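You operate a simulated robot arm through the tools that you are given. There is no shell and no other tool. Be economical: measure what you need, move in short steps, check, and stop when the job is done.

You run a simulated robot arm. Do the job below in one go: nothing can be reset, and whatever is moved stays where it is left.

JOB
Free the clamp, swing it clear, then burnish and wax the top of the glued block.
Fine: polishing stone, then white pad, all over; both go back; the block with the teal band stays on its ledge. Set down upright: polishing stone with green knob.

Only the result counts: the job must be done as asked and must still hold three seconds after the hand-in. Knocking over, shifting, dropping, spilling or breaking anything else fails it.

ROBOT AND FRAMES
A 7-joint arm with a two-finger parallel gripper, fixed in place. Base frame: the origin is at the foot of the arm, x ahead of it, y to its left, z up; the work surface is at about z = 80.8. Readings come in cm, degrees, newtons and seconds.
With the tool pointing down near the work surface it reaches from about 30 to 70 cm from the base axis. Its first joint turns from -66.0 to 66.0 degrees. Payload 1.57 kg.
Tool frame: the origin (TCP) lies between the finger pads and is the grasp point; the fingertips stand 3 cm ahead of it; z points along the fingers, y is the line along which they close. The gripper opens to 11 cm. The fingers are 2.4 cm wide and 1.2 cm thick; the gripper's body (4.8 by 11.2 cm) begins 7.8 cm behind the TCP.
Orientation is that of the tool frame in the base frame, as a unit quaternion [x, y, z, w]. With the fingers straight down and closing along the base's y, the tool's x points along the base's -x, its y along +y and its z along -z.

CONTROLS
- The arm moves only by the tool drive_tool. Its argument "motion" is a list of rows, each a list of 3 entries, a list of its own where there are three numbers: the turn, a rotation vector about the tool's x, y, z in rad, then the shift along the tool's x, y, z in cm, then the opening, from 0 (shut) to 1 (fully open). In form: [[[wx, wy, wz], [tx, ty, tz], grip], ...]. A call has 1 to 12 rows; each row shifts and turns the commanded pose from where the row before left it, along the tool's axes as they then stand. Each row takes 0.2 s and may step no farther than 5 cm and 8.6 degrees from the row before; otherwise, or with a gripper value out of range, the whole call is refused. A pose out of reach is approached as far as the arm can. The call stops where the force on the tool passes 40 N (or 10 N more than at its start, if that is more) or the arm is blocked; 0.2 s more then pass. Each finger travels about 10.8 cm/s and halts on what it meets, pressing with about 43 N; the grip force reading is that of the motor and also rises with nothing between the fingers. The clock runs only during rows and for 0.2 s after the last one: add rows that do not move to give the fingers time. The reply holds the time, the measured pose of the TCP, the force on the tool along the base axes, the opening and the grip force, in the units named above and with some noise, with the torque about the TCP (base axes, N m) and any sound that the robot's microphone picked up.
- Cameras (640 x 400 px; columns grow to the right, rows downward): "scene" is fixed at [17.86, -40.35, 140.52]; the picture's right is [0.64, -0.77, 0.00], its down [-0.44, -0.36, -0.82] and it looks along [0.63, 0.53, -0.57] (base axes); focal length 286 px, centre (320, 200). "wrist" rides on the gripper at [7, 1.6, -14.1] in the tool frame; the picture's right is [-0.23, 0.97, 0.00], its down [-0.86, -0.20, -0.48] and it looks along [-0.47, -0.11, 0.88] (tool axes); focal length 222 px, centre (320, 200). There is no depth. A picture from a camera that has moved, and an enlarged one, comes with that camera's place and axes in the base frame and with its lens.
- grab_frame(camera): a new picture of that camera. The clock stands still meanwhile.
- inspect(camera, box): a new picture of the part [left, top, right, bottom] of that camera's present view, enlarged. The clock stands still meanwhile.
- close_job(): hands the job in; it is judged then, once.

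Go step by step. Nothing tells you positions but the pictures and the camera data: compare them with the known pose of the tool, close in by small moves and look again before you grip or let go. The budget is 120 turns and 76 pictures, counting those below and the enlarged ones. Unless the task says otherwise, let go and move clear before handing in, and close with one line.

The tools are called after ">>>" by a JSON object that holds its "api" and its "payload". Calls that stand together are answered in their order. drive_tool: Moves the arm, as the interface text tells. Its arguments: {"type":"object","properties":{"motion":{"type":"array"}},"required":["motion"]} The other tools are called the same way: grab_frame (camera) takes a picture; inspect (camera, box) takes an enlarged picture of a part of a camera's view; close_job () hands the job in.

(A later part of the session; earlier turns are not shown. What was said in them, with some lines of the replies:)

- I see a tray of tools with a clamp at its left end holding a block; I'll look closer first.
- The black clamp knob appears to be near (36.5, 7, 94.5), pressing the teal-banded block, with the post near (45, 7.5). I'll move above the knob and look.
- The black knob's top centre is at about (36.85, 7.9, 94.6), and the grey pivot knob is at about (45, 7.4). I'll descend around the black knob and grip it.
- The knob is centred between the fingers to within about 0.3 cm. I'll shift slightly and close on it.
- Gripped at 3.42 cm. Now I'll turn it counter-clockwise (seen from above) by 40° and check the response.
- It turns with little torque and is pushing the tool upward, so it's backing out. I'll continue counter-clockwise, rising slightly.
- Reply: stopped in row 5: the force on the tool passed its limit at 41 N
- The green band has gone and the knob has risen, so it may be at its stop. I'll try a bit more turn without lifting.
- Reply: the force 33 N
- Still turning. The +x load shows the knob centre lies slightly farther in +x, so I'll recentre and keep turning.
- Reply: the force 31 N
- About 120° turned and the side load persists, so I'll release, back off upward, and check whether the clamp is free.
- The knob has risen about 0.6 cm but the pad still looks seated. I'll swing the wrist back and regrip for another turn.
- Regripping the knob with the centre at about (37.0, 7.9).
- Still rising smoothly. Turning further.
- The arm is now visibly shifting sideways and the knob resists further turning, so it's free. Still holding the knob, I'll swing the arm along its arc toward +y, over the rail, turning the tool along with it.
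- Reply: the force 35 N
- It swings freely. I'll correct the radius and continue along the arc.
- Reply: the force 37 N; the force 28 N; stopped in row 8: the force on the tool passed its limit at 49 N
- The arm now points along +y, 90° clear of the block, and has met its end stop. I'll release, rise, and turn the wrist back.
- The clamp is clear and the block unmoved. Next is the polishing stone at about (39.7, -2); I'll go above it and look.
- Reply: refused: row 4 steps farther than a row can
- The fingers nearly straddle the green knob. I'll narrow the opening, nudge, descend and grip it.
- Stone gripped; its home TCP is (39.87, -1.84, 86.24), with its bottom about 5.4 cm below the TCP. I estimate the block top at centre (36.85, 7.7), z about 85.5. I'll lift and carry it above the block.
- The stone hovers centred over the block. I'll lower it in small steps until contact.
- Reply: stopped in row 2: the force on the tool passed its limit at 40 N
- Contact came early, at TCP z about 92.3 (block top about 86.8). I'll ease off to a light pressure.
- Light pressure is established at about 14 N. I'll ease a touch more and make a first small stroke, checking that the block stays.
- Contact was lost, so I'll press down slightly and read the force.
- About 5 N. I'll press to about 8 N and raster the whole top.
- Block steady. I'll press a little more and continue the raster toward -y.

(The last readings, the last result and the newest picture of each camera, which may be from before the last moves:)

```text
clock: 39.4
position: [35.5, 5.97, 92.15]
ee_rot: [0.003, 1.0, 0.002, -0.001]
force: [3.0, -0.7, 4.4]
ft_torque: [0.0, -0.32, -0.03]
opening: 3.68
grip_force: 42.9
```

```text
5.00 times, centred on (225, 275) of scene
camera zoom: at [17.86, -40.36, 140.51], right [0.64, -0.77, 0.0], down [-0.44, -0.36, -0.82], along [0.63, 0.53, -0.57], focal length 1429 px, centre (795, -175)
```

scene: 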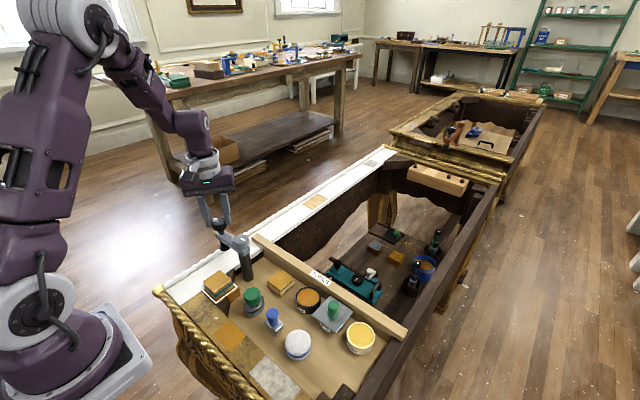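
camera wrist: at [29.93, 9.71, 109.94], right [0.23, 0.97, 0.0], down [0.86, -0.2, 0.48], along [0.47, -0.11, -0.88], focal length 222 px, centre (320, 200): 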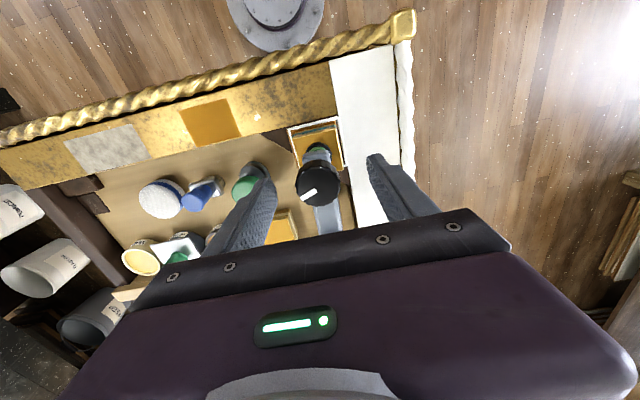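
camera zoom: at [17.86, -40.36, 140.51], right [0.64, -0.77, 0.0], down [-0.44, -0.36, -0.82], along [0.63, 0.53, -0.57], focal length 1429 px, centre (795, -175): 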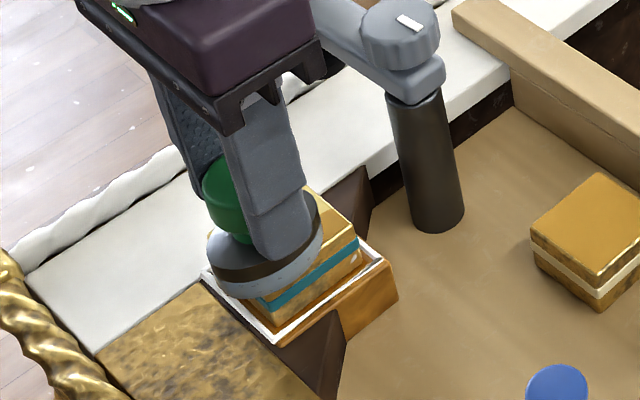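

The first pass is complete. I'll make a crosswise second pass with slightly more pressure to ensure full coverage.

>>> {"api": "drive_tool", "payload": {"motion": [[[0, 0, 0], [0, 0.9, 0.03], 0.2], [[0, 0, 0], [0, 0.9, 0], 0.2], [[0, 0, 0], [0, 0.9, 0], 0.2], [[0, 0, 0], [0, 0.5, 0], 0.2], [[0, 0, 0], [-0.9, 0, 0], 0.2], [[0, 0, 0], [0, -0.9, 0], 0.2], [[0, 0, 0], [0, -0.9, 0], 0.2], [[0, 0, 0], [0, -0.9, 0], 0.2], [[0, 0, 0], [0, -0.5, 0], 0.2], [[0, 0, 0], [-0.9, 0, 0], 0.2], [[0, 0, 0], [0, 0.9, 0], 0.2], [[0, 0, 0], [0, 0.9, 0], 0.2]]}}

>>> {"api": "drive_tool", "payload": {"motion": [[[0, 0, 0], [0, 0.9, 0], 0.2], [[0, 0, 0], [0, 0.5, 0], 0.2], [[0, 0, 0], [-0.9, 0, 0], 0.2], [[0, 0, 0], [0, -0.9, 0], 0.2], [[0, 0, 0], [0, -0.9, 0], 0.2], [[0, 0, 0], [0, -0.9, 0], 0.2], [[0, 0, 0], [0, -0.5, 0], 0.2], [[0, 0, 0], [0, 0, 0], 0.2]]}}

>>> {"api": "inspect", "payload": {"camera": "scene", "box": [170, 235, 280, 315]}}

```text
clock: 42.0
position: [37.28, 7.79, 92.08]
ee_rot: [0.001, 1.0, 0.001, -0.002]
force: [0.9, -4.2, 7.9]
ft_torque: [-0.3, -0.03, 0.01]
opening: 3.65
grip_force: 43.1
```

```text
clock: 43.8
position: [38.09, 5.88, 92.09]
ee_rot: [0.002, 1.0, 0.001, -0.003]
force: [-0.7, 3.3, 9.6]
ft_torque: [0.41, 0.0, -0.01]
opening: 3.67
grip_force: 43.0
```

```text
5.00 times, centred on (225, 275) of scene
camera zoom: at [17.85, -40.35, 140.52], right [0.64, -0.77, 0.0], down [-0.44, -0.36, -0.82], along [0.63, 0.53, -0.57], focal length 1429 px, centre (795, -175)
```

zoom: 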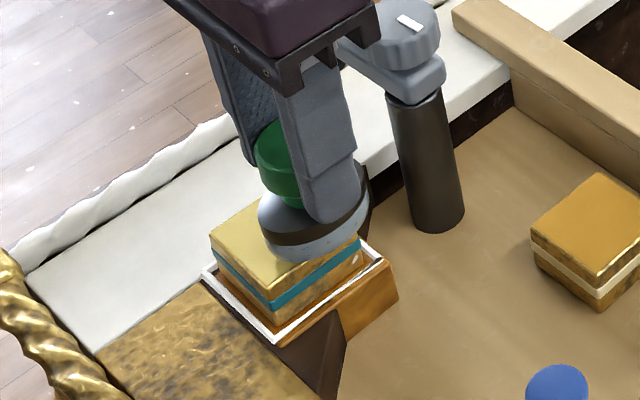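

The top has visibly brightened. I'll lift off and inspect coverage.

>>> {"api": "drive_tool", "payload": {"motion": [[[0, 0, 0], [0, 0, -2], 0.2], [[0, 0, 0], [0, -4, -1], 0.2], [[0, 0, 0], [0, -4, 0], 0.2], [[0, 0, 0], [0, 0, 0], 0.2]]}}

>>> {"api": "inspect", "payload": {"camera": "scene", "box": [195, 260, 259, 300]}}

```text
clock: 44.8
position: [38.09, -2.04, 95.06]
ee_rot: [0.002, 1.0, 0.001, -0.002]
force: [0.3, -0.6, -0.9]
ft_torque: [0.0, 0.01, 0.0]
opening: 3.66
grip_force: 42.9
```

```text
10.00 times, centred on (227, 280) of scene
camera zoom: at [17.86, -40.36, 140.52], right [0.64, -0.77, 0.0], down [-0.44, -0.36, -0.82], along [0.63, 0.53, -0.57], focal length 2858 px, centre (1250, -600)
```

zoom: 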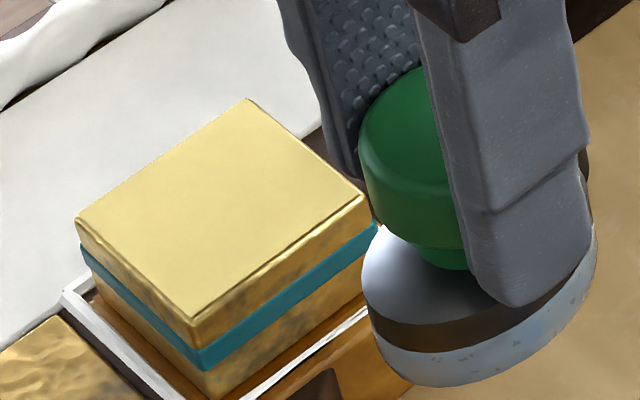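

The polish is uniform over the whole top. Now I'll return the stone to its place at (39.87, -1.84).

>>> {"api": "drive_tool", "payload": {"motion": [[[0, 0, 0], [-1.77, 0.2, 0], 0.2], [[0, 0, 0], [0, 0, 4], 0.2], [[0, 0, 0], [0, 0, 3.5], 0.2], [[0, 0, 0], [0, 0, 0.7], 0.2], [[0, 0, 0], [0, 0, 0.3], 0.2], [[0, 0, 0], [0, 0, 0.1], 0.2], [[0, 0, 0], [0, 0, 0.08], 0.2], [[0, 0, 0], [0, 0, 0], 0.2]]}}

>>> {"api": "inspect", "payload": {"camera": "scene", "box": [200, 255, 310, 325]}}

```text
clock: 46.6
position: [39.88, -1.72, 86.21]
ee_rot: [0.001, 1.0, 0.0, -0.002]
force: [0.2, 0.3, -0.8]
ft_torque: [0.0, -0.04, 0.01]
opening: 3.65
grip_force: 43.1
```

```text
5.71 times, centred on (255, 290) of scene
camera zoom: at [17.86, -40.35, 140.52], right [0.64, -0.77, 0.0], down [-0.44, -0.36, -0.82], along [0.63, 0.53, -0.57], focal length 1633 px, centre (691, -314)
```

zoom: 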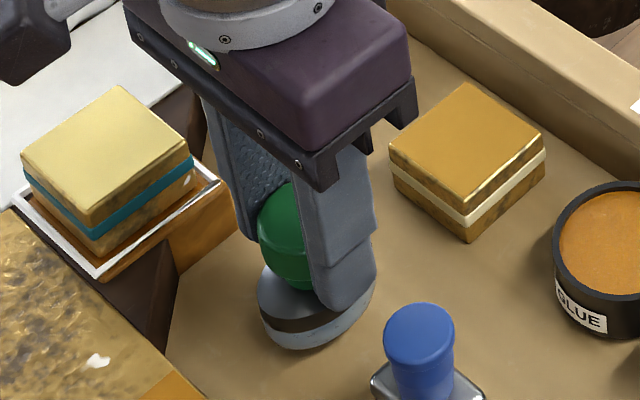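

It's still a hair above the floor. Lowering until contact.

>>> {"api": "drive_tool", "payload": {"motion": [[[0, 0, 0], [0, -0.05, 0.06], 0.2], [[0, 0, 0], [0, 0, 0.05], 0.2], [[0, 0, 0], [0, 0, 0.0], 0.2]]}}

```text
clock: 47.4
position: [39.97, -1.85, 86.28]
ee_rot: [0.001, 1.0, 0.001, -0.003]
force: [-0.4, 0.7, -1.0]
ft_torque: [0.03, 0.02, 0.01]
opening: 3.63
grip_force: 42.5
```

>>> {"api": "drive_tool", "payload": {"motion": [[[0, 0, 0], [0.05, 0, 0.05], 0.2], [[0, 0, 0], [0, 0, 0.05], 0.2], [[0, 0, 0], [0, 0, 0.0], 0.2]]}}

```text
clock: 48.2
position: [39.89, -1.86, 86.2]
ee_rot: [0.001, 1.0, 0.001, -0.003]
force: [0.6, 0.6, -0.5]
ft_torque: [-0.02, 0.0, 0.01]
opening: 3.66
grip_force: 43.0
```

>>> {"api": "drive_tool", "payload": {"motion": [[[0, 0, 0], [0, 0, 0.05], 0.2], [[0, 0, 0], [0, 0, 0.05], 0.2], [[0, 0, 0], [0, 0, 0.0], 0.2]]}}

>>> {"api": "inspect", "payload": {"camera": "scene", "box": [200, 255, 310, 325]}}

```text
clock: 49.0
position: [39.83, -1.72, 86.05]
ee_rot: [0.001, 1.0, 0.001, -0.003]
force: [-1.5, -0.3, 6.2]
ft_torque: [-0.07, -0.05, 0.01]
opening: 3.68
grip_force: 43.0
```

```text
5.71 times, centred on (255, 290) of scene
camera zoom: at [17.85, -40.35, 140.52], right [0.64, -0.77, 0.0], down [-0.44, -0.36, -0.82], along [0.63, 0.53, -0.57], focal length 1633 px, centre (691, -314)
```

zoom: 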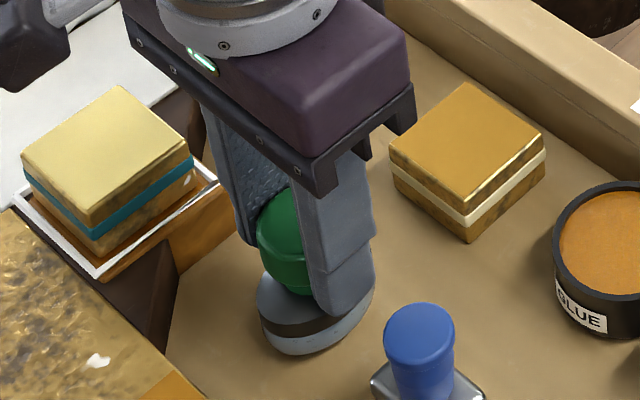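

The stone is on the floor in its original spot. I'll release, rise, and go above the white pad at about (39.6, -16).

>>> {"api": "drive_tool", "payload": {"motion": [[[0, 0, 0], [0, 0, 0], 0.4], [[0, 0, 0], [0, 0, 0], 0.48], [[0, 0, 0], [0, 0, -3], 0.48], [[0, 0, 0], [0, 0, -4.5], 0.48], [[0, 0, 0], [0, 0, -4.5], 0.48], [[0, 0, 0], [0.1, -4.7, 0], 0.6], [[0, 0, 0], [0.1, -4.7, 0], 0.7], [[0, 0, 0], [0.1, -4.7, 0], 0.7], [[0, 0, 0], [0, 0, 0], 0.7]]}}

>>> {"api": "inspect", "payload": {"camera": "scene", "box": [220, 270, 400, 370]}}

>>> {"api": "inspect", "payload": {"camera": "wrist", "box": [200, 60, 440, 210]}}

```text
clock: 51.0
position: [39.8, -15.86, 97.92]
ee_rot: [0.003, 1.0, 0.001, -0.003]
force: [-0.1, -0.7, 0.8]
ft_torque: [-0.02, -0.03, 0.0]
opening: 7.69
grip_force: 0.1
```

```text
3.56 times, centred on (310, 320) of scene
camera zoom: at [17.86, -40.36, 140.52], right [0.64, -0.77, 0.0], down [-0.44, -0.36, -0.82], along [0.63, 0.53, -0.57], focal length 1016 px, centre (356, -227)
```

zoom: 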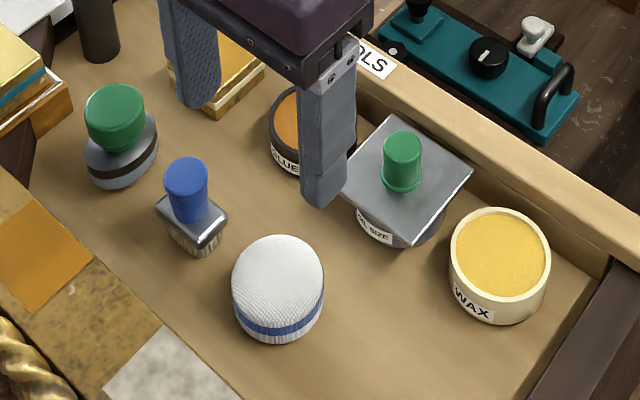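

```text
2.67 times, centred on (320, 135) of wrist
camera zoom: at [32.81, -14.34, 112.07], right [0.23, 0.97, 0.0], down [0.86, -0.2, 0.47], along [0.46, -0.11, -0.88], focal length 592 px, centre (320, 373)
```

zoom: 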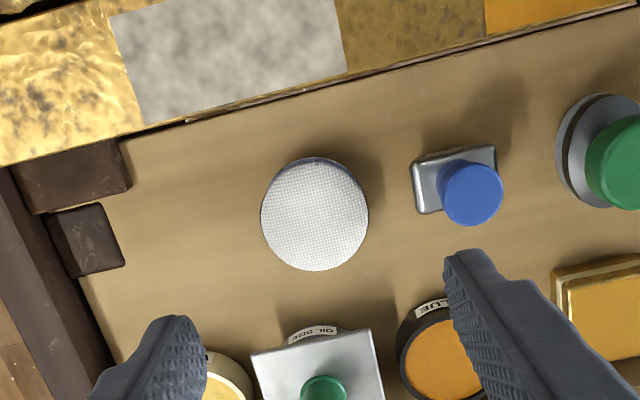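

The stone stands upright at home. I'll inspect the pad and wax jar more closely before gripping.

>>> {"api": "inspect", "payload": {"camera": "scene", "box": [270, 320, 330, 370]}}

>>> {"api": "inspect", "payload": {"camera": "scene", "box": [330, 310, 390, 365]}}

```text
8.00 times, centred on (300, 345) of scene
camera zoom: at [17.86, -40.36, 140.52], right [0.64, -0.77, 0.0], down [-0.44, -0.36, -0.82], along [0.63, 0.53, -0.57], focal length 2286 px, centre (480, -960)
```

zoom: 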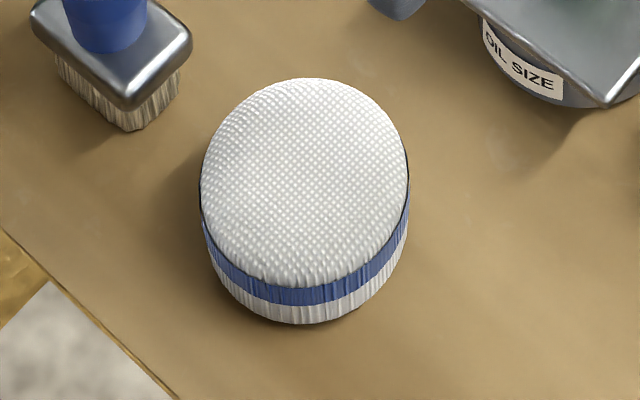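

```text
7.27 times, centred on (360, 338) of scene
camera zoom: at [17.86, -40.36, 140.52], right [0.64, -0.77, 0.0], down [-0.44, -0.36, -0.82], along [0.63, 0.53, -0.57], focal length 2078 px, centre (29, -800)
```

zoom: 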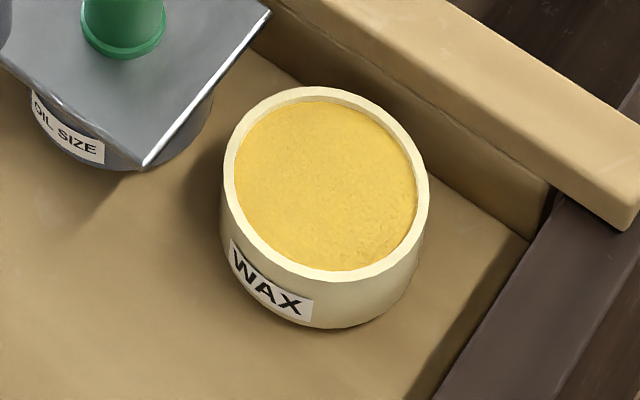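

The pad is about 5.4 cm wide and roughly 2.8 cm tall, centred at about (39.4, -16.2), with the brush close on its +y side. I'll turn the gripper 40° for finger room, approach, and look.

>>> {"api": "drive_tool", "payload": {"motion": [[[0, 0, -0.14], [0.3, -0.3, 1.5], 0.7], [[0, 0, -0.14], [0, 0, 1.5], 0.7], [[0, 0, -0.14], [0, 0, 1.5], 0.7], [[0, 0, -0.14], [0, 0, 1.5], 0.7], [[0, 0, -0.14], [0, 0, 1.5], 0.7], [[0, 0, 0], [0, 0, 1.5], 0.7], [[0, 0, 0], [0, 0, 0], 0.7]]}}

>>> {"api": "inspect", "payload": {"camera": "wrist", "box": [200, 80, 440, 230]}}

>>> {"api": "inspect", "payload": {"camera": "scene", "box": [250, 290, 350, 370]}}

```text
clock: 52.6
position: [39.22, -16.23, 88.98]
ee_rot: [-0.341, 0.94, 0.003, -0.002]
force: [-0.1, 0.5, 0.3]
ft_torque: [0.0, -0.03, -0.01]
opening: 7.69
grip_force: 0.0
```

```text
2.67 times, centred on (320, 155) of wrist
camera zoom: at [32.96, -19.6, 103.2], right [-0.45, 0.89, 0.0], down [0.79, 0.4, 0.48], along [0.42, 0.22, -0.88], focal length 592 px, centre (320, 320)
```

zoom: 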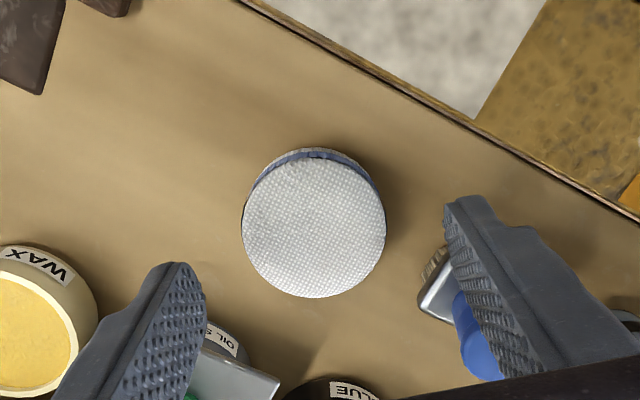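

```text
5.00 times, centred on (300, 330) of scene
camera zoom: at [17.86, -40.35, 140.52], right [0.64, -0.77, 0.0], down [-0.44, -0.36, -0.82], along [0.63, 0.53, -0.57], focal length 1429 px, centre (420, -450)
```

zoom: 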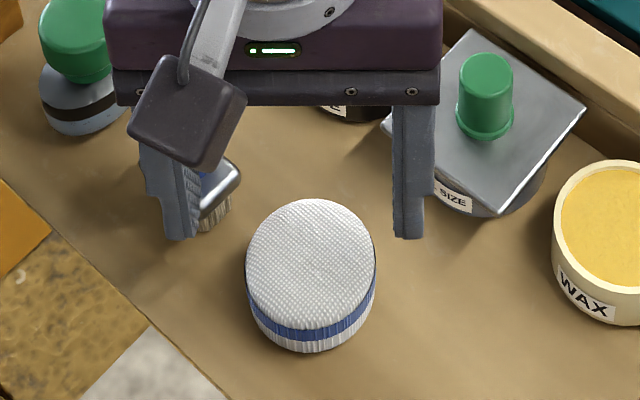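

The pad centre is at about (39.2, -16.5). I'll adjust slightly, descend with a narrower opening and grip high on its sides.

>>> {"api": "drive_tool", "payload": {"motion": [[[0, 0, 0], [0.15, -0.26, 0], 0.62], [[0, 0, 0], [0, 0, 2], 0.62], [[0, 0, 0], [0, 0, 2.1], 0.62], [[0, 0, 0], [0, 0, 0], 0.62]]}}

>>> {"api": "inspect", "payload": {"camera": "wrist", "box": [200, 80, 440, 230]}}

>>> {"api": "inspect", "payload": {"camera": "scene", "box": [260, 300, 340, 365]}}

```text
clock: 53.6
position: [39.33, -16.52, 84.94]
ee_rot: [-0.342, 0.94, 0.002, -0.001]
force: [0.9, 0.1, 0.2]
ft_torque: [0.04, -0.01, -0.01]
opening: 6.82
grip_force: 0.1
```

```text
2.67 times, centred on (320, 155) of wrist
camera zoom: at [33.0, -19.9, 99.17], right [-0.45, 0.89, 0.0], down [0.79, 0.4, 0.48], along [0.42, 0.22, -0.88], focal length 592 px, centre (320, 320)
```

zoom: 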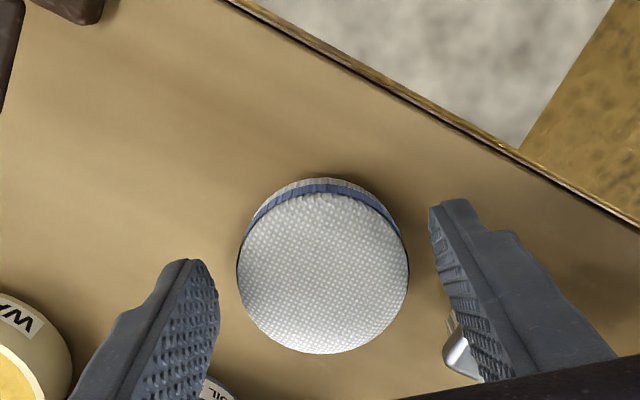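

```text
6.15 times, centred on (300, 332) of scene
camera zoom: at [17.86, -40.35, 140.52], right [0.64, -0.77, 0.0], down [-0.44, -0.36, -0.82], along [0.63, 0.53, -0.57], focal length 1759 px, centre (443, -615)
```

zoom: 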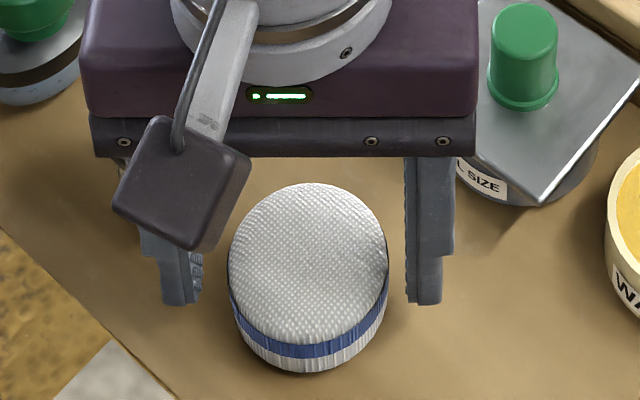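

Well centred. Closing on the pad.

>>> {"api": "drive_tool", "payload": {"motion": [[[0, 0, 0], [0, 0, 0], 0.55], [[0, 0, 0], [0, 0, 0], 0.45], [[0, 0, 0], [0, 0, 0], 0.4], [[0, 0, 0], [0, 0, 0], 0.4]]}}

>>> {"api": "inspect", "payload": {"camera": "scene", "box": [260, 300, 340, 365]}}

```text
clock: 54.6
position: [39.31, -16.68, 85.05]
ee_rot: [-0.341, 0.94, 0.002, -0.002]
force: [0.2, -0.2, 0.4]
ft_torque: [0.01, -0.02, -0.01]
opening: 5.12
grip_force: 42.9
```

```text
6.15 times, centred on (300, 332) of scene
camera zoom: at [17.86, -40.35, 140.52], right [0.64, -0.77, 0.0], down [-0.44, -0.36, -0.82], along [0.63, 0.53, -0.57], focal length 1759 px, centre (443, -615)
```

zoom: 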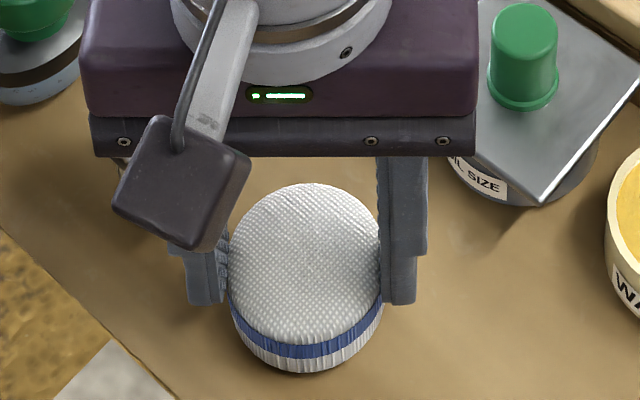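

Pad gripped at 5.12 cm; its home TCP is (39.3, -16.6, 84.95). I'll lift and move above the wax jar at about (48.4, -25.3), stopping high to look.

>>> {"api": "drive_tool", "payload": {"motion": [[[0, 0, 0], [0, 0, -2], 0.4], [[0, 0, 0], [0, 0, -4.5], 0.4], [[0, 0, 0], [0, 0, -4.5], 0.4], [[0, 0, 0], [0, 0, -1], 0.4], [[0, 0, 0], [-0.2, -4.2, 0], 0.4], [[0, 0, 0], [-0.2, -4.2, 0], 0.4], [[0, 0, 0], [-0.2, -4.1, 0], 0.4], [[0, 0, 0], [0, 0, 0], 0.4]]}}

>>> {"api": "grab_frame", "payload": {"camera": "wrist"}}

>>> {"api": "inspect", "payload": {"camera": "scene", "box": [300, 270, 420, 370]}}

```text
clock: 56.4
position: [47.81, -25.91, 96.83]
ee_rot: [-0.342, 0.94, 0.003, -0.003]
force: [0.0, -0.2, -0.4]
ft_torque: [0.03, -0.02, 0.0]
opening: 5.14
grip_force: 43.4
```

```text
24 pictures are left
camera wrist: at [41.58, -29.29, 111.07], right [-0.45, 0.89, 0.0], down [0.79, 0.4, 0.48], along [0.42, 0.22, -0.88], focal length 222 px, centre (320, 200)
```

wrist: 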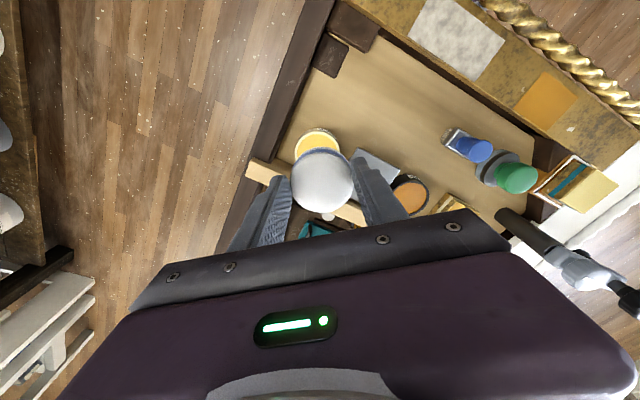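

```text
4.00 times, centred on (360, 320) of scene
camera zoom: at [17.86, -40.36, 140.52], right [0.64, -0.77, 0.0], down [-0.44, -0.36, -0.82], along [0.63, 0.53, -0.57], focal length 1143 px, centre (160, -280)
```

zoom: 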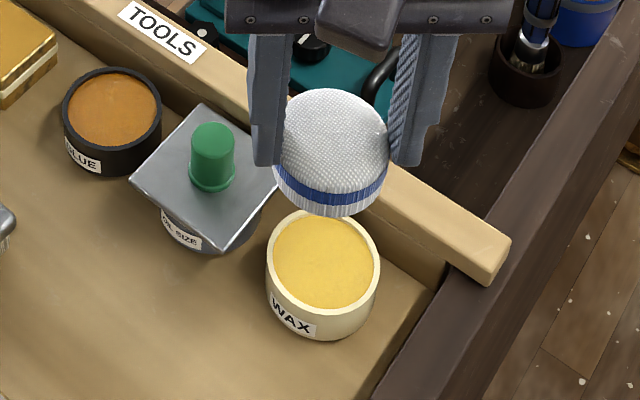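

The jar centre is at about (48.45, -25.9). I'll turn the fingers 20° back to keep clear of the batten and lid plate, centre up, and descend close.

>>> {"api": "drive_tool", "payload": {"motion": [[[0, 0, 0], [-0.46, -0.385, 0], 0.4], [[0, 0, 0.12], [0, 0, 1.5], 0.4], [[0, 0, 0.12], [0, 0, 2], 0.4], [[0, 0, 0.11], [0, 0, 2], 0.4], [[0, 0, 0], [0, 0, 1.8], 0.4], [[0, 0, 0], [0, 0, 0], 0.4]]}}

>>> {"api": "inspect", "payload": {"camera": "scene", "box": [320, 290, 400, 360]}}

>>> {"api": "inspect", "payload": {"camera": "wrist", "box": [220, 80, 440, 230]}}

```text
clock: 57.8
position: [48.44, -25.71, 89.62]
ee_rot: [-0.172, 0.985, 0.002, -0.001]
force: [0.6, -0.6, -0.8]
ft_torque: [0.02, 0.0, 0.0]
opening: 5.11
grip_force: 43.4
```

```text
5.71 times, centred on (360, 325) of scene
camera zoom: at [17.86, -40.35, 140.52], right [0.64, -0.77, 0.0], down [-0.44, -0.36, -0.82], along [0.63, 0.53, -0.57], focal length 1633 px, centre (91, -514)
```

zoom: 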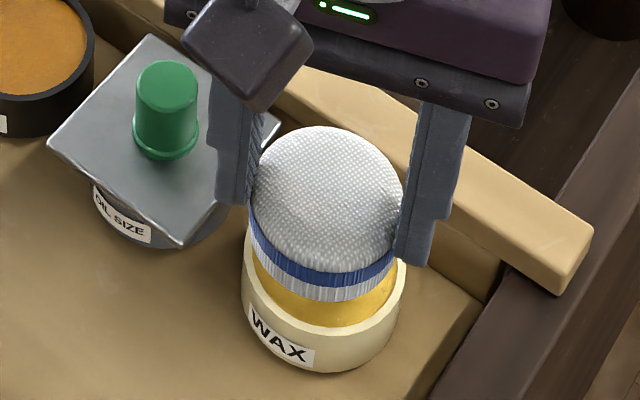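

```text
2.67 times, centred on (330, 155) of wrist
camera zoom: at [41.4, -26.61, 103.78], right [-0.12, 0.99, 0.0], down [0.87, 0.1, 0.47], along [0.47, 0.06, -0.88], focal length 592 px, centre (293, 320)
```

zoom: 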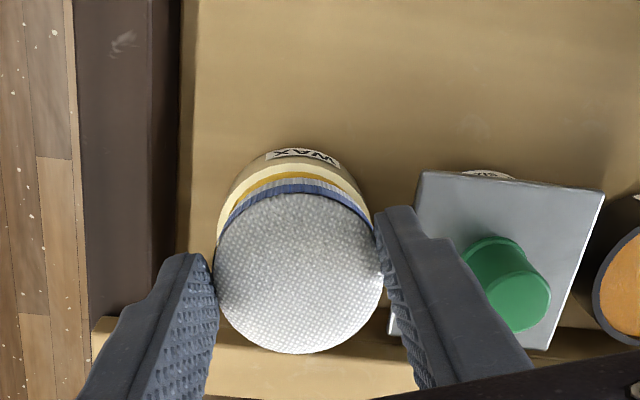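

The pad is centred above the jar with clearance all round. Lowering gently to contact.

>>> {"api": "drive_tool", "payload": {"motion": [[[0, 0, 0], [0, -0.05, 0.3], 0.4], [[0, 0, 0], [0, 0, 0.3], 0.4], [[0, 0, 0], [0, 0, 0.1], 0.4], [[0, 0, 0], [0, 0, 0.1], 0.4], [[0, 0, 0], [0, 0, 0.1], 0.4], [[0, 0, 0], [0, 0, 0], 0.4]]}}

>>> {"api": "inspect", "payload": {"camera": "scene", "box": [320, 290, 400, 360]}}

```text
clock: 59.2
position: [48.44, -25.77, 88.7]
ee_rot: [-0.172, 0.985, 0.001, -0.002]
force: [1.4, 0.4, 0.2]
ft_torque: [-0.01, -0.01, 0.01]
opening: 5.11
grip_force: 42.9
```

```text
5.71 times, centred on (360, 325) of scene
camera zoom: at [17.86, -40.35, 140.52], right [0.64, -0.77, 0.0], down [-0.44, -0.36, -0.82], along [0.63, 0.53, -0.57], focal length 1633 px, centre (91, -514)
```

zoom: 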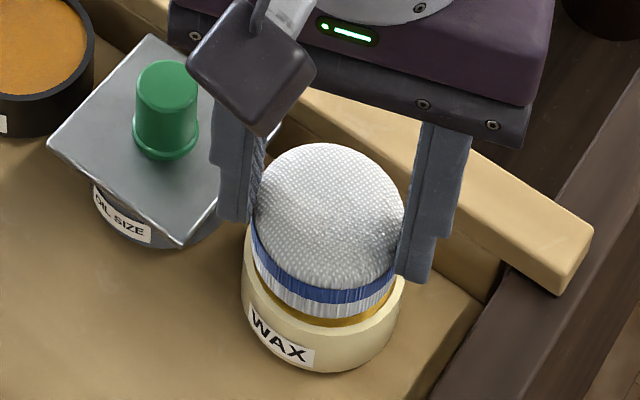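

>>> {"api": "drive_tool", "payload": {"motion": [[[0, 0, 0], [0.06, 0.13, 0.1], 0.4], [[0, 0, 0], [0, 0, 0.1], 0.4], [[0, 0, 0], [0, 0, 0.1], 0.4], [[0, 0, 0], [0, 0, 0.08], 0.4], [[0, 0, 0], [0, 0, 0], 0.4]]}}

```text
clock: 60.4
position: [48.16, -25.68, 88.35]
ee_rot: [-0.172, 0.985, 0.001, -0.003]
force: [0.7, 0.5, -1.1]
ft_torque: [-0.03, 0.01, 0.03]
opening: 5.12
grip_force: 43.0
```

>>> {"api": "drive_tool", "payload": {"motion": [[[0, 0, 0], [0, 0, 0.08], 0.4], [[0, 0, 0], [0, 0, 0.08], 0.4], [[0, 0, 0], [0, 0, 0.08], 0.4], [[0, 0, 0], [0, 0, 0], 0.4]]}}

>>> {"api": "inspect", "payload": {"camera": "scene", "box": [320, 290, 400, 360]}}

```text
clock: 61.4
position: [48.36, -25.8, 88.02]
ee_rot: [-0.172, 0.985, 0.001, -0.001]
force: [0.2, 0.0, 0.1]
ft_torque: [0.0, 0.02, 0.01]
opening: 5.14
grip_force: 43.0
```

```text
5.71 times, centred on (360, 325) of scene
camera zoom: at [17.86, -40.35, 140.52], right [0.64, -0.77, 0.0], down [-0.44, -0.36, -0.82], along [0.63, 0.53, -0.57], focal length 1633 px, centre (91, -514)
```

zoom: 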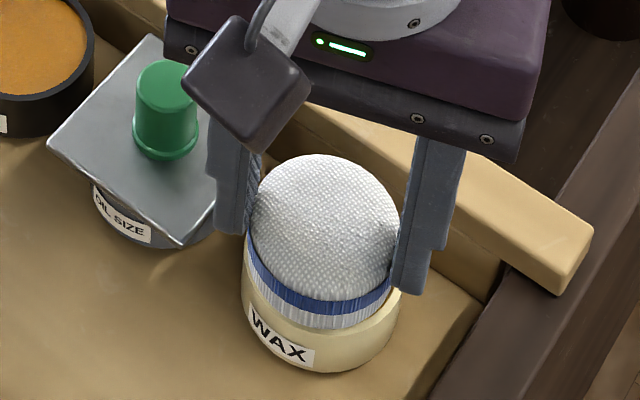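

>>> {"api": "drive_tool", "payload": {"motion": [[[0, 0, 0], [-0.05, 0, 0.07], 0.4], [[0, 0, 0], [0, 0, 0.07], 0.4], [[0, 0, 0], [0, 0, 0.06], 0.4], [[0, 0, 0], [0, 0, 0], 0.4]]}}

```text
clock: 62.4
position: [48.28, -25.68, 87.8]
ee_rot: [-0.173, 0.985, 0.001, -0.002]
force: [-0.1, -0.4, 0.6]
ft_torque: [0.02, -0.01, 0.01]
opening: 5.14
grip_force: 42.8
```

>>> {"api": "drive_tool", "payload": {"motion": [[[0, 0, 0], [0, 0, 0.07], 0.4], [[0, 0, 0], [0, 0, 0.07], 0.4], [[0, 0, 0], [0, 0, 0.06], 0.4], [[0, 0, 0], [0, 0, 0], 0.4]]}}

>>> {"api": "inspect", "payload": {"camera": "scene", "box": [320, 290, 400, 360]}}

```text
clock: 63.4
position: [48.35, -25.76, 87.75]
ee_rot: [-0.173, 0.985, 0.001, -0.002]
force: [-4.0, 2.0, 17.7]
ft_torque: [0.22, 0.15, 0.02]
opening: 5.14
grip_force: 43.2
```

```text
5.71 times, centred on (360, 325) of scene
camera zoom: at [17.82, -40.33, 140.53], right [0.64, -0.77, 0.0], down [-0.44, -0.36, -0.82], along [0.63, 0.53, -0.57], focal length 1633 px, centre (91, -514)
```

zoom: 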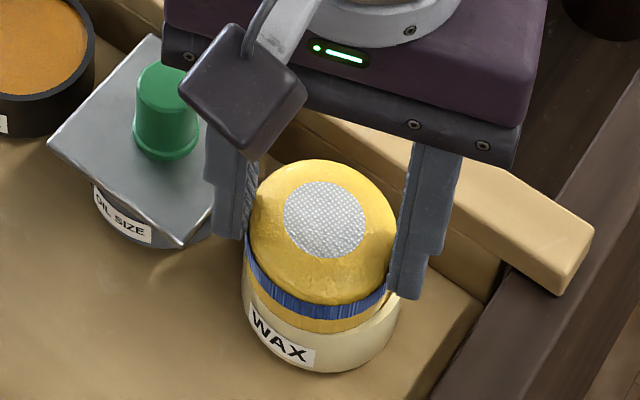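

The pad has turned yellow, so it's loaded with wax. I'll lift straight up and carry it to the block.

>>> {"api": "drive_tool", "payload": {"motion": [[[0, 0, 0], [0, 0, -2], 0.4], [[0, 0, 0], [0, 0, -4], 0.4], [[0, 0, 0], [0, 0, -4], 0.4], [[0, 0, 0], [-0.07, 4.39, 0], 0.4], [[0, 0, 0], [-0.07, 4.39, 0], 0.4], [[0, 0, 0], [-0.07, 4.39, 0], 0.4], [[0, 0, 0], [-0.07, 4.39, 0], 0.4], [[0, 0, 0], [-0.07, 4.39, 0], 0.4], [[0, 0, 0], [-0.07, 4.39, 0], 0.4], [[0, 0, 0], [-0.07, 4.39, 0], 0.4], [[0, 0, 0], [-0.07, 4.39, 0], 0.4]]}}

>>> {"api": "drive_tool", "payload": {"motion": [[[0, 0, 0], [0, 0, 2], 0.4], [[0, 0, 0], [0, 0, 2], 0.4], [[0, 0, 0], [0, 0, 1.4], 0.4], [[0, 0, 0], [0, 0, 0], 0.4]]}}

>>> {"api": "grab_frame", "payload": {"camera": "scene"}}

```text
clock: 65.8
position: [36.96, 7.29, 97.7]
ee_rot: [-0.172, 0.985, 0.002, -0.002]
force: [-0.1, 0.3, 0.2]
ft_torque: [0.0, 0.02, -0.05]
opening: 5.11
grip_force: 43.0
```

```text
clock: 66.8
position: [37.01, 7.48, 92.33]
ee_rot: [-0.173, 0.985, 0.001, -0.002]
force: [-0.2, -0.4, -0.6]
ft_torque: [0.01, 0.02, 0.01]
opening: 5.11
grip_force: 43.0
```

```text
17 pictures are left
```

scene: 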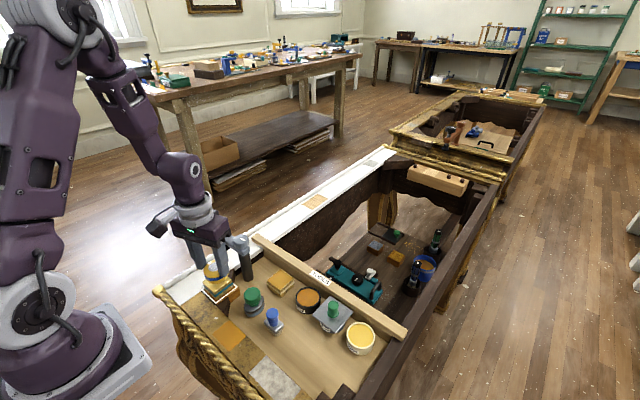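

Everything is in place. Lowering the pad in small steps onto the block.

>>> {"api": "drive_tool", "payload": {"motion": [[[0, 0, 0], [0, 0, 0.4], 0.4], [[0, 0, 0], [0, 0, 0.3], 0.4], [[0, 0, 0], [0, 0, 0.1], 0.4], [[0, 0, 0], [0, 0, 0.1], 0.4], [[0, 0, 0], [0, 0, 0.08], 0.4], [[0, 0, 0], [0, 0, 0], 0.4]]}}

```text
clock: 68.2
position: [36.86, 7.43, 91.59]
ee_rot: [-0.172, 0.985, 0.002, -0.002]
force: [0.2, 0.2, 0.3]
ft_torque: [0.0, -0.05, -0.02]
opening: 5.14
grip_force: 42.8
```

>>> {"api": "drive_tool", "payload": {"motion": [[[0, 0, 0], [0, 0, 0.08], 0.4], [[0, 0, 0], [0, 0, 0.08], 0.4], [[0, 0, 0], [0, 0, 0.08], 0.4], [[0, 0, 0], [0, 0, 0], 0.4]]}}

>>> {"api": "inspect", "payload": {"camera": "scene", "box": [175, 245, 265, 310]}}

```text
clock: 69.2
position: [36.97, 7.48, 91.19]
ee_rot: [-0.173, 0.985, 0.001, -0.002]
force: [0.1, -0.3, 0.0]
ft_torque: [-0.01, -0.01, -0.02]
opening: 5.1
grip_force: 42.5
```

```text
6.15 times, centred on (220, 278) of scene
camera zoom: at [17.86, -40.35, 140.52], right [0.64, -0.77, 0.0], down [-0.44, -0.36, -0.82], along [0.63, 0.53, -0.57], focal length 1759 px, centre (935, -277)
```

zoom: 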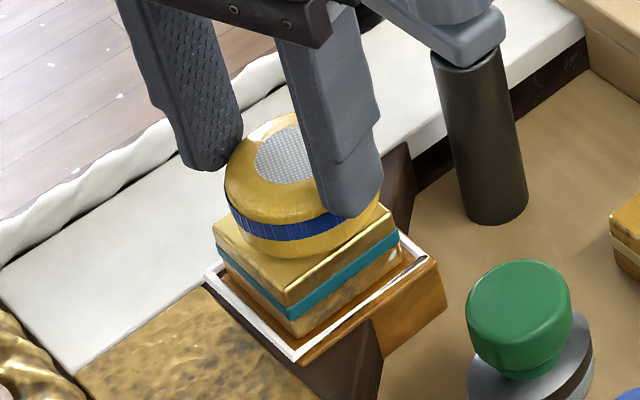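

>>> {"api": "drive_tool", "payload": {"motion": [[[0, 0, 0], [0, 0, 0.06], 0.4], [[0, 0, 0], [0, 0, 0.06], 0.4], [[0, 0, 0], [0, 0, 0.06], 0.4], [[0, 0, 0], [0, 0, 0], 0.4]]}}

```text
clock: 70.2
position: [36.96, 7.51, 91.06]
ee_rot: [-0.172, 0.985, 0.002, -0.002]
force: [-0.4, -0.1, 23.2]
ft_torque: [0.06, -0.05, -0.03]
opening: 5.1
grip_force: 42.6
```

Contact at about 23 N. I'll ease to light pressure and start the wax raster.

>>> {"api": "drive_tool", "payload": {"motion": [[[0, 0, 0], [0, 0, -0.08], 0.4], [[0, 0, 0], [-0.82, 0.5, 0], 0.4], [[0, 0, 0], [-0.82, 0.5, 0], 0.4], [[0, 0, 0], [0.752, 0.272, 0], 0.4], [[0, 0, 0], [0.752, 0.272, 0], 0.4], [[0, 0, 0], [0.752, 0.272, 0], 0.4], [[0, 0, 0], [0, 0, 0], 0.4]]}}

>>> {"api": "inspect", "payload": {"camera": "scene", "box": [175, 245, 265, 310]}}

```text
clock: 71.8
position: [35.72, 9.02, 91.2]
ee_rot: [-0.173, 0.985, 0.002, -0.001]
force: [5.5, 0.9, 11.0]
ft_torque: [-0.04, -0.63, 0.05]
opening: 5.14
grip_force: 43.4
```

```text
6.15 times, centred on (220, 278) of scene
camera zoom: at [17.86, -40.35, 140.52], right [0.64, -0.77, 0.0], down [-0.44, -0.36, -0.82], along [0.63, 0.53, -0.57], focal length 1759 px, centre (935, -277)
```

zoom: 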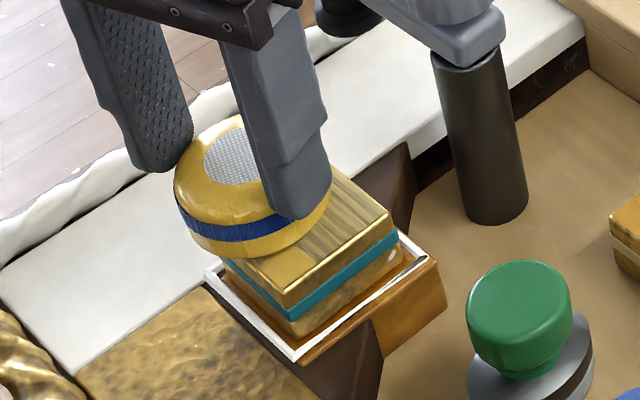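

Waxing shows, and the block is steady at 11 N. Continuing the raster.

>>> {"api": "drive_tool", "payload": {"motion": [[[0, 0, 0], [0.255, -0.705, 0], 0.4], [[0, 0, 0], [-0.752, -0.272, 0], 0.4], [[0, 0, 0], [-0.752, -0.272, 0], 0.4], [[0, 0, 0], [-0.752, -0.272, 0], 0.4], [[0, 0, 0], [0.255, -0.705, 0], 0.4], [[0, 0, 0], [0.752, 0.272, 0], 0.4], [[0, 0, 0], [0.752, 0.272, 0], 0.4], [[0, 0, 0], [0.752, 0.272, 0], 0.4], [[0, 0, 0], [0.255, -0.705, 0], 0.4], [[0, 0, 0], [-0.752, -0.272, 0], 0.4], [[0, 0, 0], [-0.752, -0.272, 0], 0.4], [[0, 0, 0], [-0.752, -0.272, 0], 0.4]]}}

>>> {"api": "drive_tool", "payload": {"motion": [[[0, 0, 0], [0.3, -0.83, 0], 0.4], [[0, 0, 0], [0.752, 0.272, 0], 0.4], [[0, 0, 0], [0.752, 0.272, 0], 0.4], [[0, 0, 0], [0.752, 0.272, 0], 0.4], [[0, 0, 0], [0, 0, 0], 0.4]]}}

```text
clock: 74.4
position: [38.15, 6.75, 91.11]
ee_rot: [-0.172, 0.985, 0.002, -0.002]
force: [-3.6, -0.9, 6.9]
ft_torque: [0.11, 0.38, 0.04]
opening: 5.13
grip_force: 43.1
```

```text
clock: 75.6
position: [35.81, 5.69, 91.18]
ee_rot: [-0.172, 0.985, 0.001, -0.002]
force: [3.5, -0.4, 4.2]
ft_torque: [0.09, -0.24, -0.04]
opening: 5.14
grip_force: 43.4
```

One pass done. I'll make a crosswise second pass with slightly more pressure.

>>> {"api": "drive_tool", "payload": {"motion": [[[0, 0, 0], [0, 0, 0.03], 0.4], [[0, 0, 0], [-0.289, 0.8, 0], 0.4], [[0, 0, 0], [-0.289, 0.8, 0], 0.4], [[0, 0, 0], [-0.289, 0.8, 0], 0.4], [[0, 0, 0], [-0.289, 0.8, 0], 0.4], [[0, 0, 0], [-0.752, -0.272, 0], 0.4], [[0, 0, 0], [0.289, -0.8, 0], 0.4], [[0, 0, 0], [0.289, -0.8, 0], 0.4], [[0, 0, 0], [0.289, -0.8, 0], 0.4], [[0, 0, 0], [0.289, -0.8, 0], 0.4], [[0, 0, 0], [-0.752, -0.272, 0], 0.4], [[0, 0, 0], [0, 0, 0], 0.4]]}}

>>> {"api": "drive_tool", "payload": {"motion": [[[0, 0, 0], [-0.289, 0.8, 0], 0.4], [[0, 0, 0], [-0.289, 0.8, 0], 0.4], [[0, 0, 0], [-0.289, 0.8, 0], 0.4], [[0, 0, 0], [-0.289, 0.8, 0], 0.4], [[0, 0, 0], [-0.752, -0.272, 0], 0.4], [[0, 0, 0], [0.289, -0.8, 0], 0.4], [[0, 0, 0], [0.289, -0.8, 0], 0.4], [[0, 0, 0], [0.289, -0.8, 0], 0.4], [[0, 0, 0], [0.289, -0.8, 0], 0.4], [[0, 0, 0], [0, 0, 0], 0.4]]}}

>>> {"api": "drive_tool", "payload": {"motion": [[[0, 0, 0], [0, 0, -2], 0.4], [[0, 0, 0], [0, 0, -3], 0.4], [[0, 0, 0], [0, -4.5, 0], 0.4], [[0, 0, 0], [0, -4.5, 0], 0.4], [[0, 0, 0], [0, 0, 0], 0.4]]}}

>>> {"api": "inspect", "payload": {"camera": "scene", "box": [195, 260, 259, 300]}}

```text
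clock: 78.2
position: [37.31, 5.7, 90.99]
ee_rot: [-0.173, 0.985, 0.001, -0.003]
force: [-9.5, -1.5, 19.4]
ft_torque: [0.21, 0.74, 0.17]
opening: 5.11
grip_force: 43.5
```

```text
clock: 80.4
position: [38.0, 5.75, 91.1]
ee_rot: [-0.173, 0.985, 0.001, -0.002]
force: [0.0, 1.0, 0.9]
ft_torque: [0.03, -0.01, 0.01]
opening: 5.13
grip_force: 42.7
```

```text
clock: 81.6
position: [41.18, -2.77, 95.96]
ee_rot: [-0.173, 0.985, 0.002, -0.002]
force: [0.7, -1.0, -0.8]
ft_torque: [0.01, 0.02, -0.01]
opening: 5.09
grip_force: 42.5
```

```text
10.00 times, centred on (227, 280) of scene
camera zoom: at [17.86, -40.36, 140.52], right [0.64, -0.77, 0.0], down [-0.44, -0.36, -0.82], along [0.63, 0.53, -0.57], focal length 2858 px, centre (1250, -600)
```

zoom: 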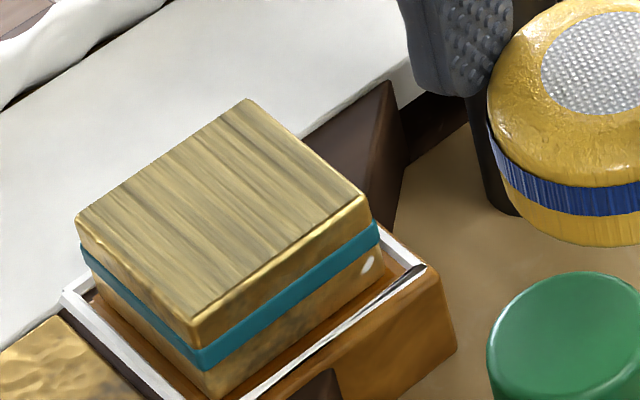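

The wax covers the whole top evenly and the block hasn't moved. Now I'll return the pad to its place.

>>> {"api": "drive_tool", "payload": {"motion": [[[0, 0, 0], [2.16, -4.13, 0], 0.4], [[0, 0, 0], [2.16, -4.13, 0], 0.4], [[0, 0, 0], [2.16, -4.13, 0], 0.4], [[0, 0, -0.115], [0, 0, 0], 0.4], [[0, 0, -0.115], [0, 0, 0], 0.4], [[0, 0, -0.115], [0, 0, 2], 0.4], [[0, 0, 0], [0, 0, 3], 0.4], [[0, 0, 0], [0, 0, 0], 0.4]]}}

>>> {"api": "inspect", "payload": {"camera": "scene", "box": [240, 290, 340, 365]}}

```text
clock: 83.4
position: [39.25, -16.47, 91.02]
ee_rot: [-0.34, 0.94, 0.002, -0.002]
force: [-0.4, 0.4, -0.5]
ft_torque: [0.02, 0.01, -0.03]
opening: 5.12
grip_force: 43.2
```

```text
5.33 times, centred on (290, 328) of scene
camera zoom: at [17.86, -40.35, 140.52], right [0.64, -0.77, 0.0], down [-0.44, -0.36, -0.82], along [0.63, 0.53, -0.57], focal length 1524 px, centre (480, -480)
```

zoom: 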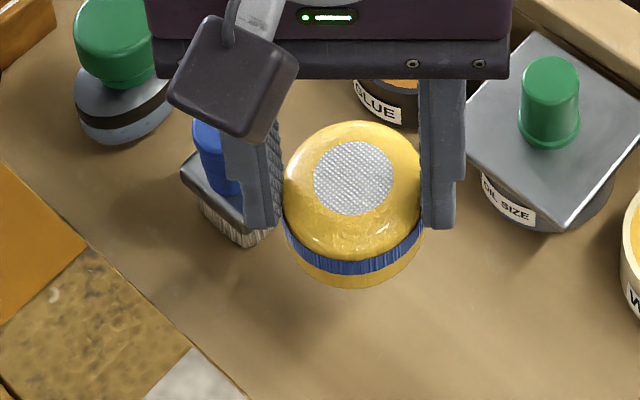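

>>> {"api": "drive_tool", "payload": {"motion": [[[0, 0, 0], [0.06, -0.08, 2.5], 0.4], [[0, 0, 0], [0, 0, 2.3], 0.4], [[0, 0, 0], [0, 0, 0.6], 0.4], [[0, 0, 0], [0, 0, 0.3], 0.4], [[0, 0, 0], [0, 0, 0.1], 0.4], [[0, 0, 0], [0, 0, 0.08], 0.4], [[0, 0, 0], [0, 0, 0.0], 0.4]]}}

```text
clock: 85.0
position: [39.34, -16.57, 85.18]
ee_rot: [-0.339, 0.941, 0.002, -0.002]
force: [-0.2, 0.5, -1.1]
ft_torque: [0.02, 0.01, 0.02]
opening: 5.15
grip_force: 43.2
```

>>> {"api": "drive_tool", "payload": {"motion": [[[0, 0, 0], [0, 0, 0.08], 0.4], [[0, 0, 0], [0, 0, 0.08], 0.4], [[0, 0, 0], [0, 0, 0.06], 0.4], [[0, 0, 0], [0, 0, 0.0], 0.4]]}}

```text
clock: 86.0
position: [39.24, -16.52, 84.93]
ee_rot: [-0.338, 0.941, 0.001, -0.002]
force: [0.0, -3.3, 22.7]
ft_torque: [0.02, -0.36, -0.05]
opening: 5.15
grip_force: 43.1
```

Contact with the floor. I'll ease slightly, release, and rise straight up.

>>> {"api": "drive_tool", "payload": {"motion": [[[0, 0, 0], [0, 0, -0.08], 0.4], [[0, 0, 0], [0, 0, 0], 0.5], [[0, 0, 0], [0, 0, 0], 0.6], [[0, 0, 0], [0, 0, 0], 0.6], [[0, 0, 0], [0, 0, -2], 0.6], [[0, 0, 0], [0, 0, -4.5], 0.6], [[0, 0, 0], [0, 0, -4.5], 0.6], [[0, 0, 0], [0, 0, -4.5], 0.6], [[0, 0, 0], [0, 0, -4.5], 0.6], [[0, 0, 0], [0, 0, 0], 0.6]]}}

>>> {"api": "inspect", "payload": {"camera": "scene", "box": [240, 260, 420, 372]}}

>>> {"api": "inspect", "payload": {"camera": "scene", "box": [150, 220, 310, 320]}}

```text
clock: 88.2
position: [39.37, -16.81, 104.93]
ee_rot: [-0.339, 0.941, 0.002, -0.002]
force: [0.0, -0.3, -0.5]
ft_torque: [0.0, 0.01, 0.03]
opening: 6.6
grip_force: 0.1
```

```text
3.56 times, centred on (330, 316) of scene
camera zoom: at [17.86, -40.35, 140.52], right [0.64, -0.77, 0.0], down [-0.44, -0.36, -0.82], along [0.63, 0.53, -0.57], focal length 1016 px, centre (284, -212)
```

zoom: 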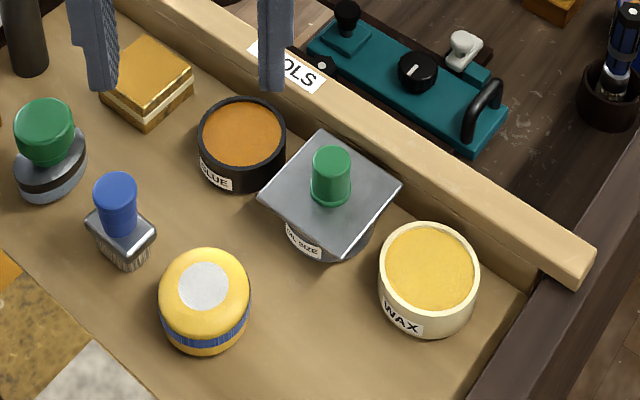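

```text
4.00 times, centred on (230, 270) of scene
camera zoom: at [17.86, -40.35, 140.52], right [0.64, -0.77, 0.0], down [-0.44, -0.36, -0.82], along [0.63, 0.53, -0.57], focal length 1143 px, centre (680, -80)
```

zoom: 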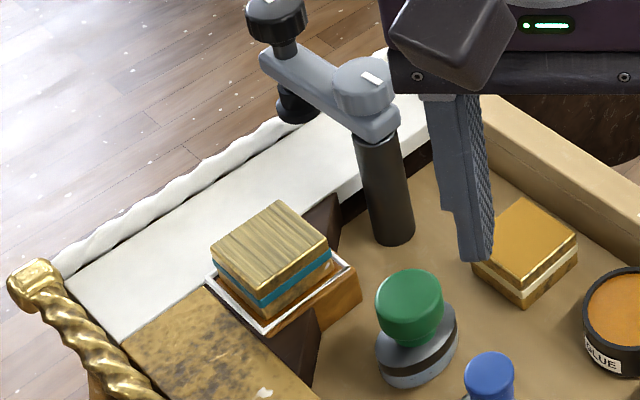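

The clamp is swung clear, the block top is fully burnished and waxed, and the stone and pad are back in their places with nothing else moved. Handing in now.

>>> {"api": "close_job", "payload": {}}

```text
The job is handed in.
```

The job is handed in: I freed the clamp and swung it clear, then burnished and waxed the whole top of the teal-banded block. The block stayed on its ledge, and the stone (upright) and the pad are back in their places.
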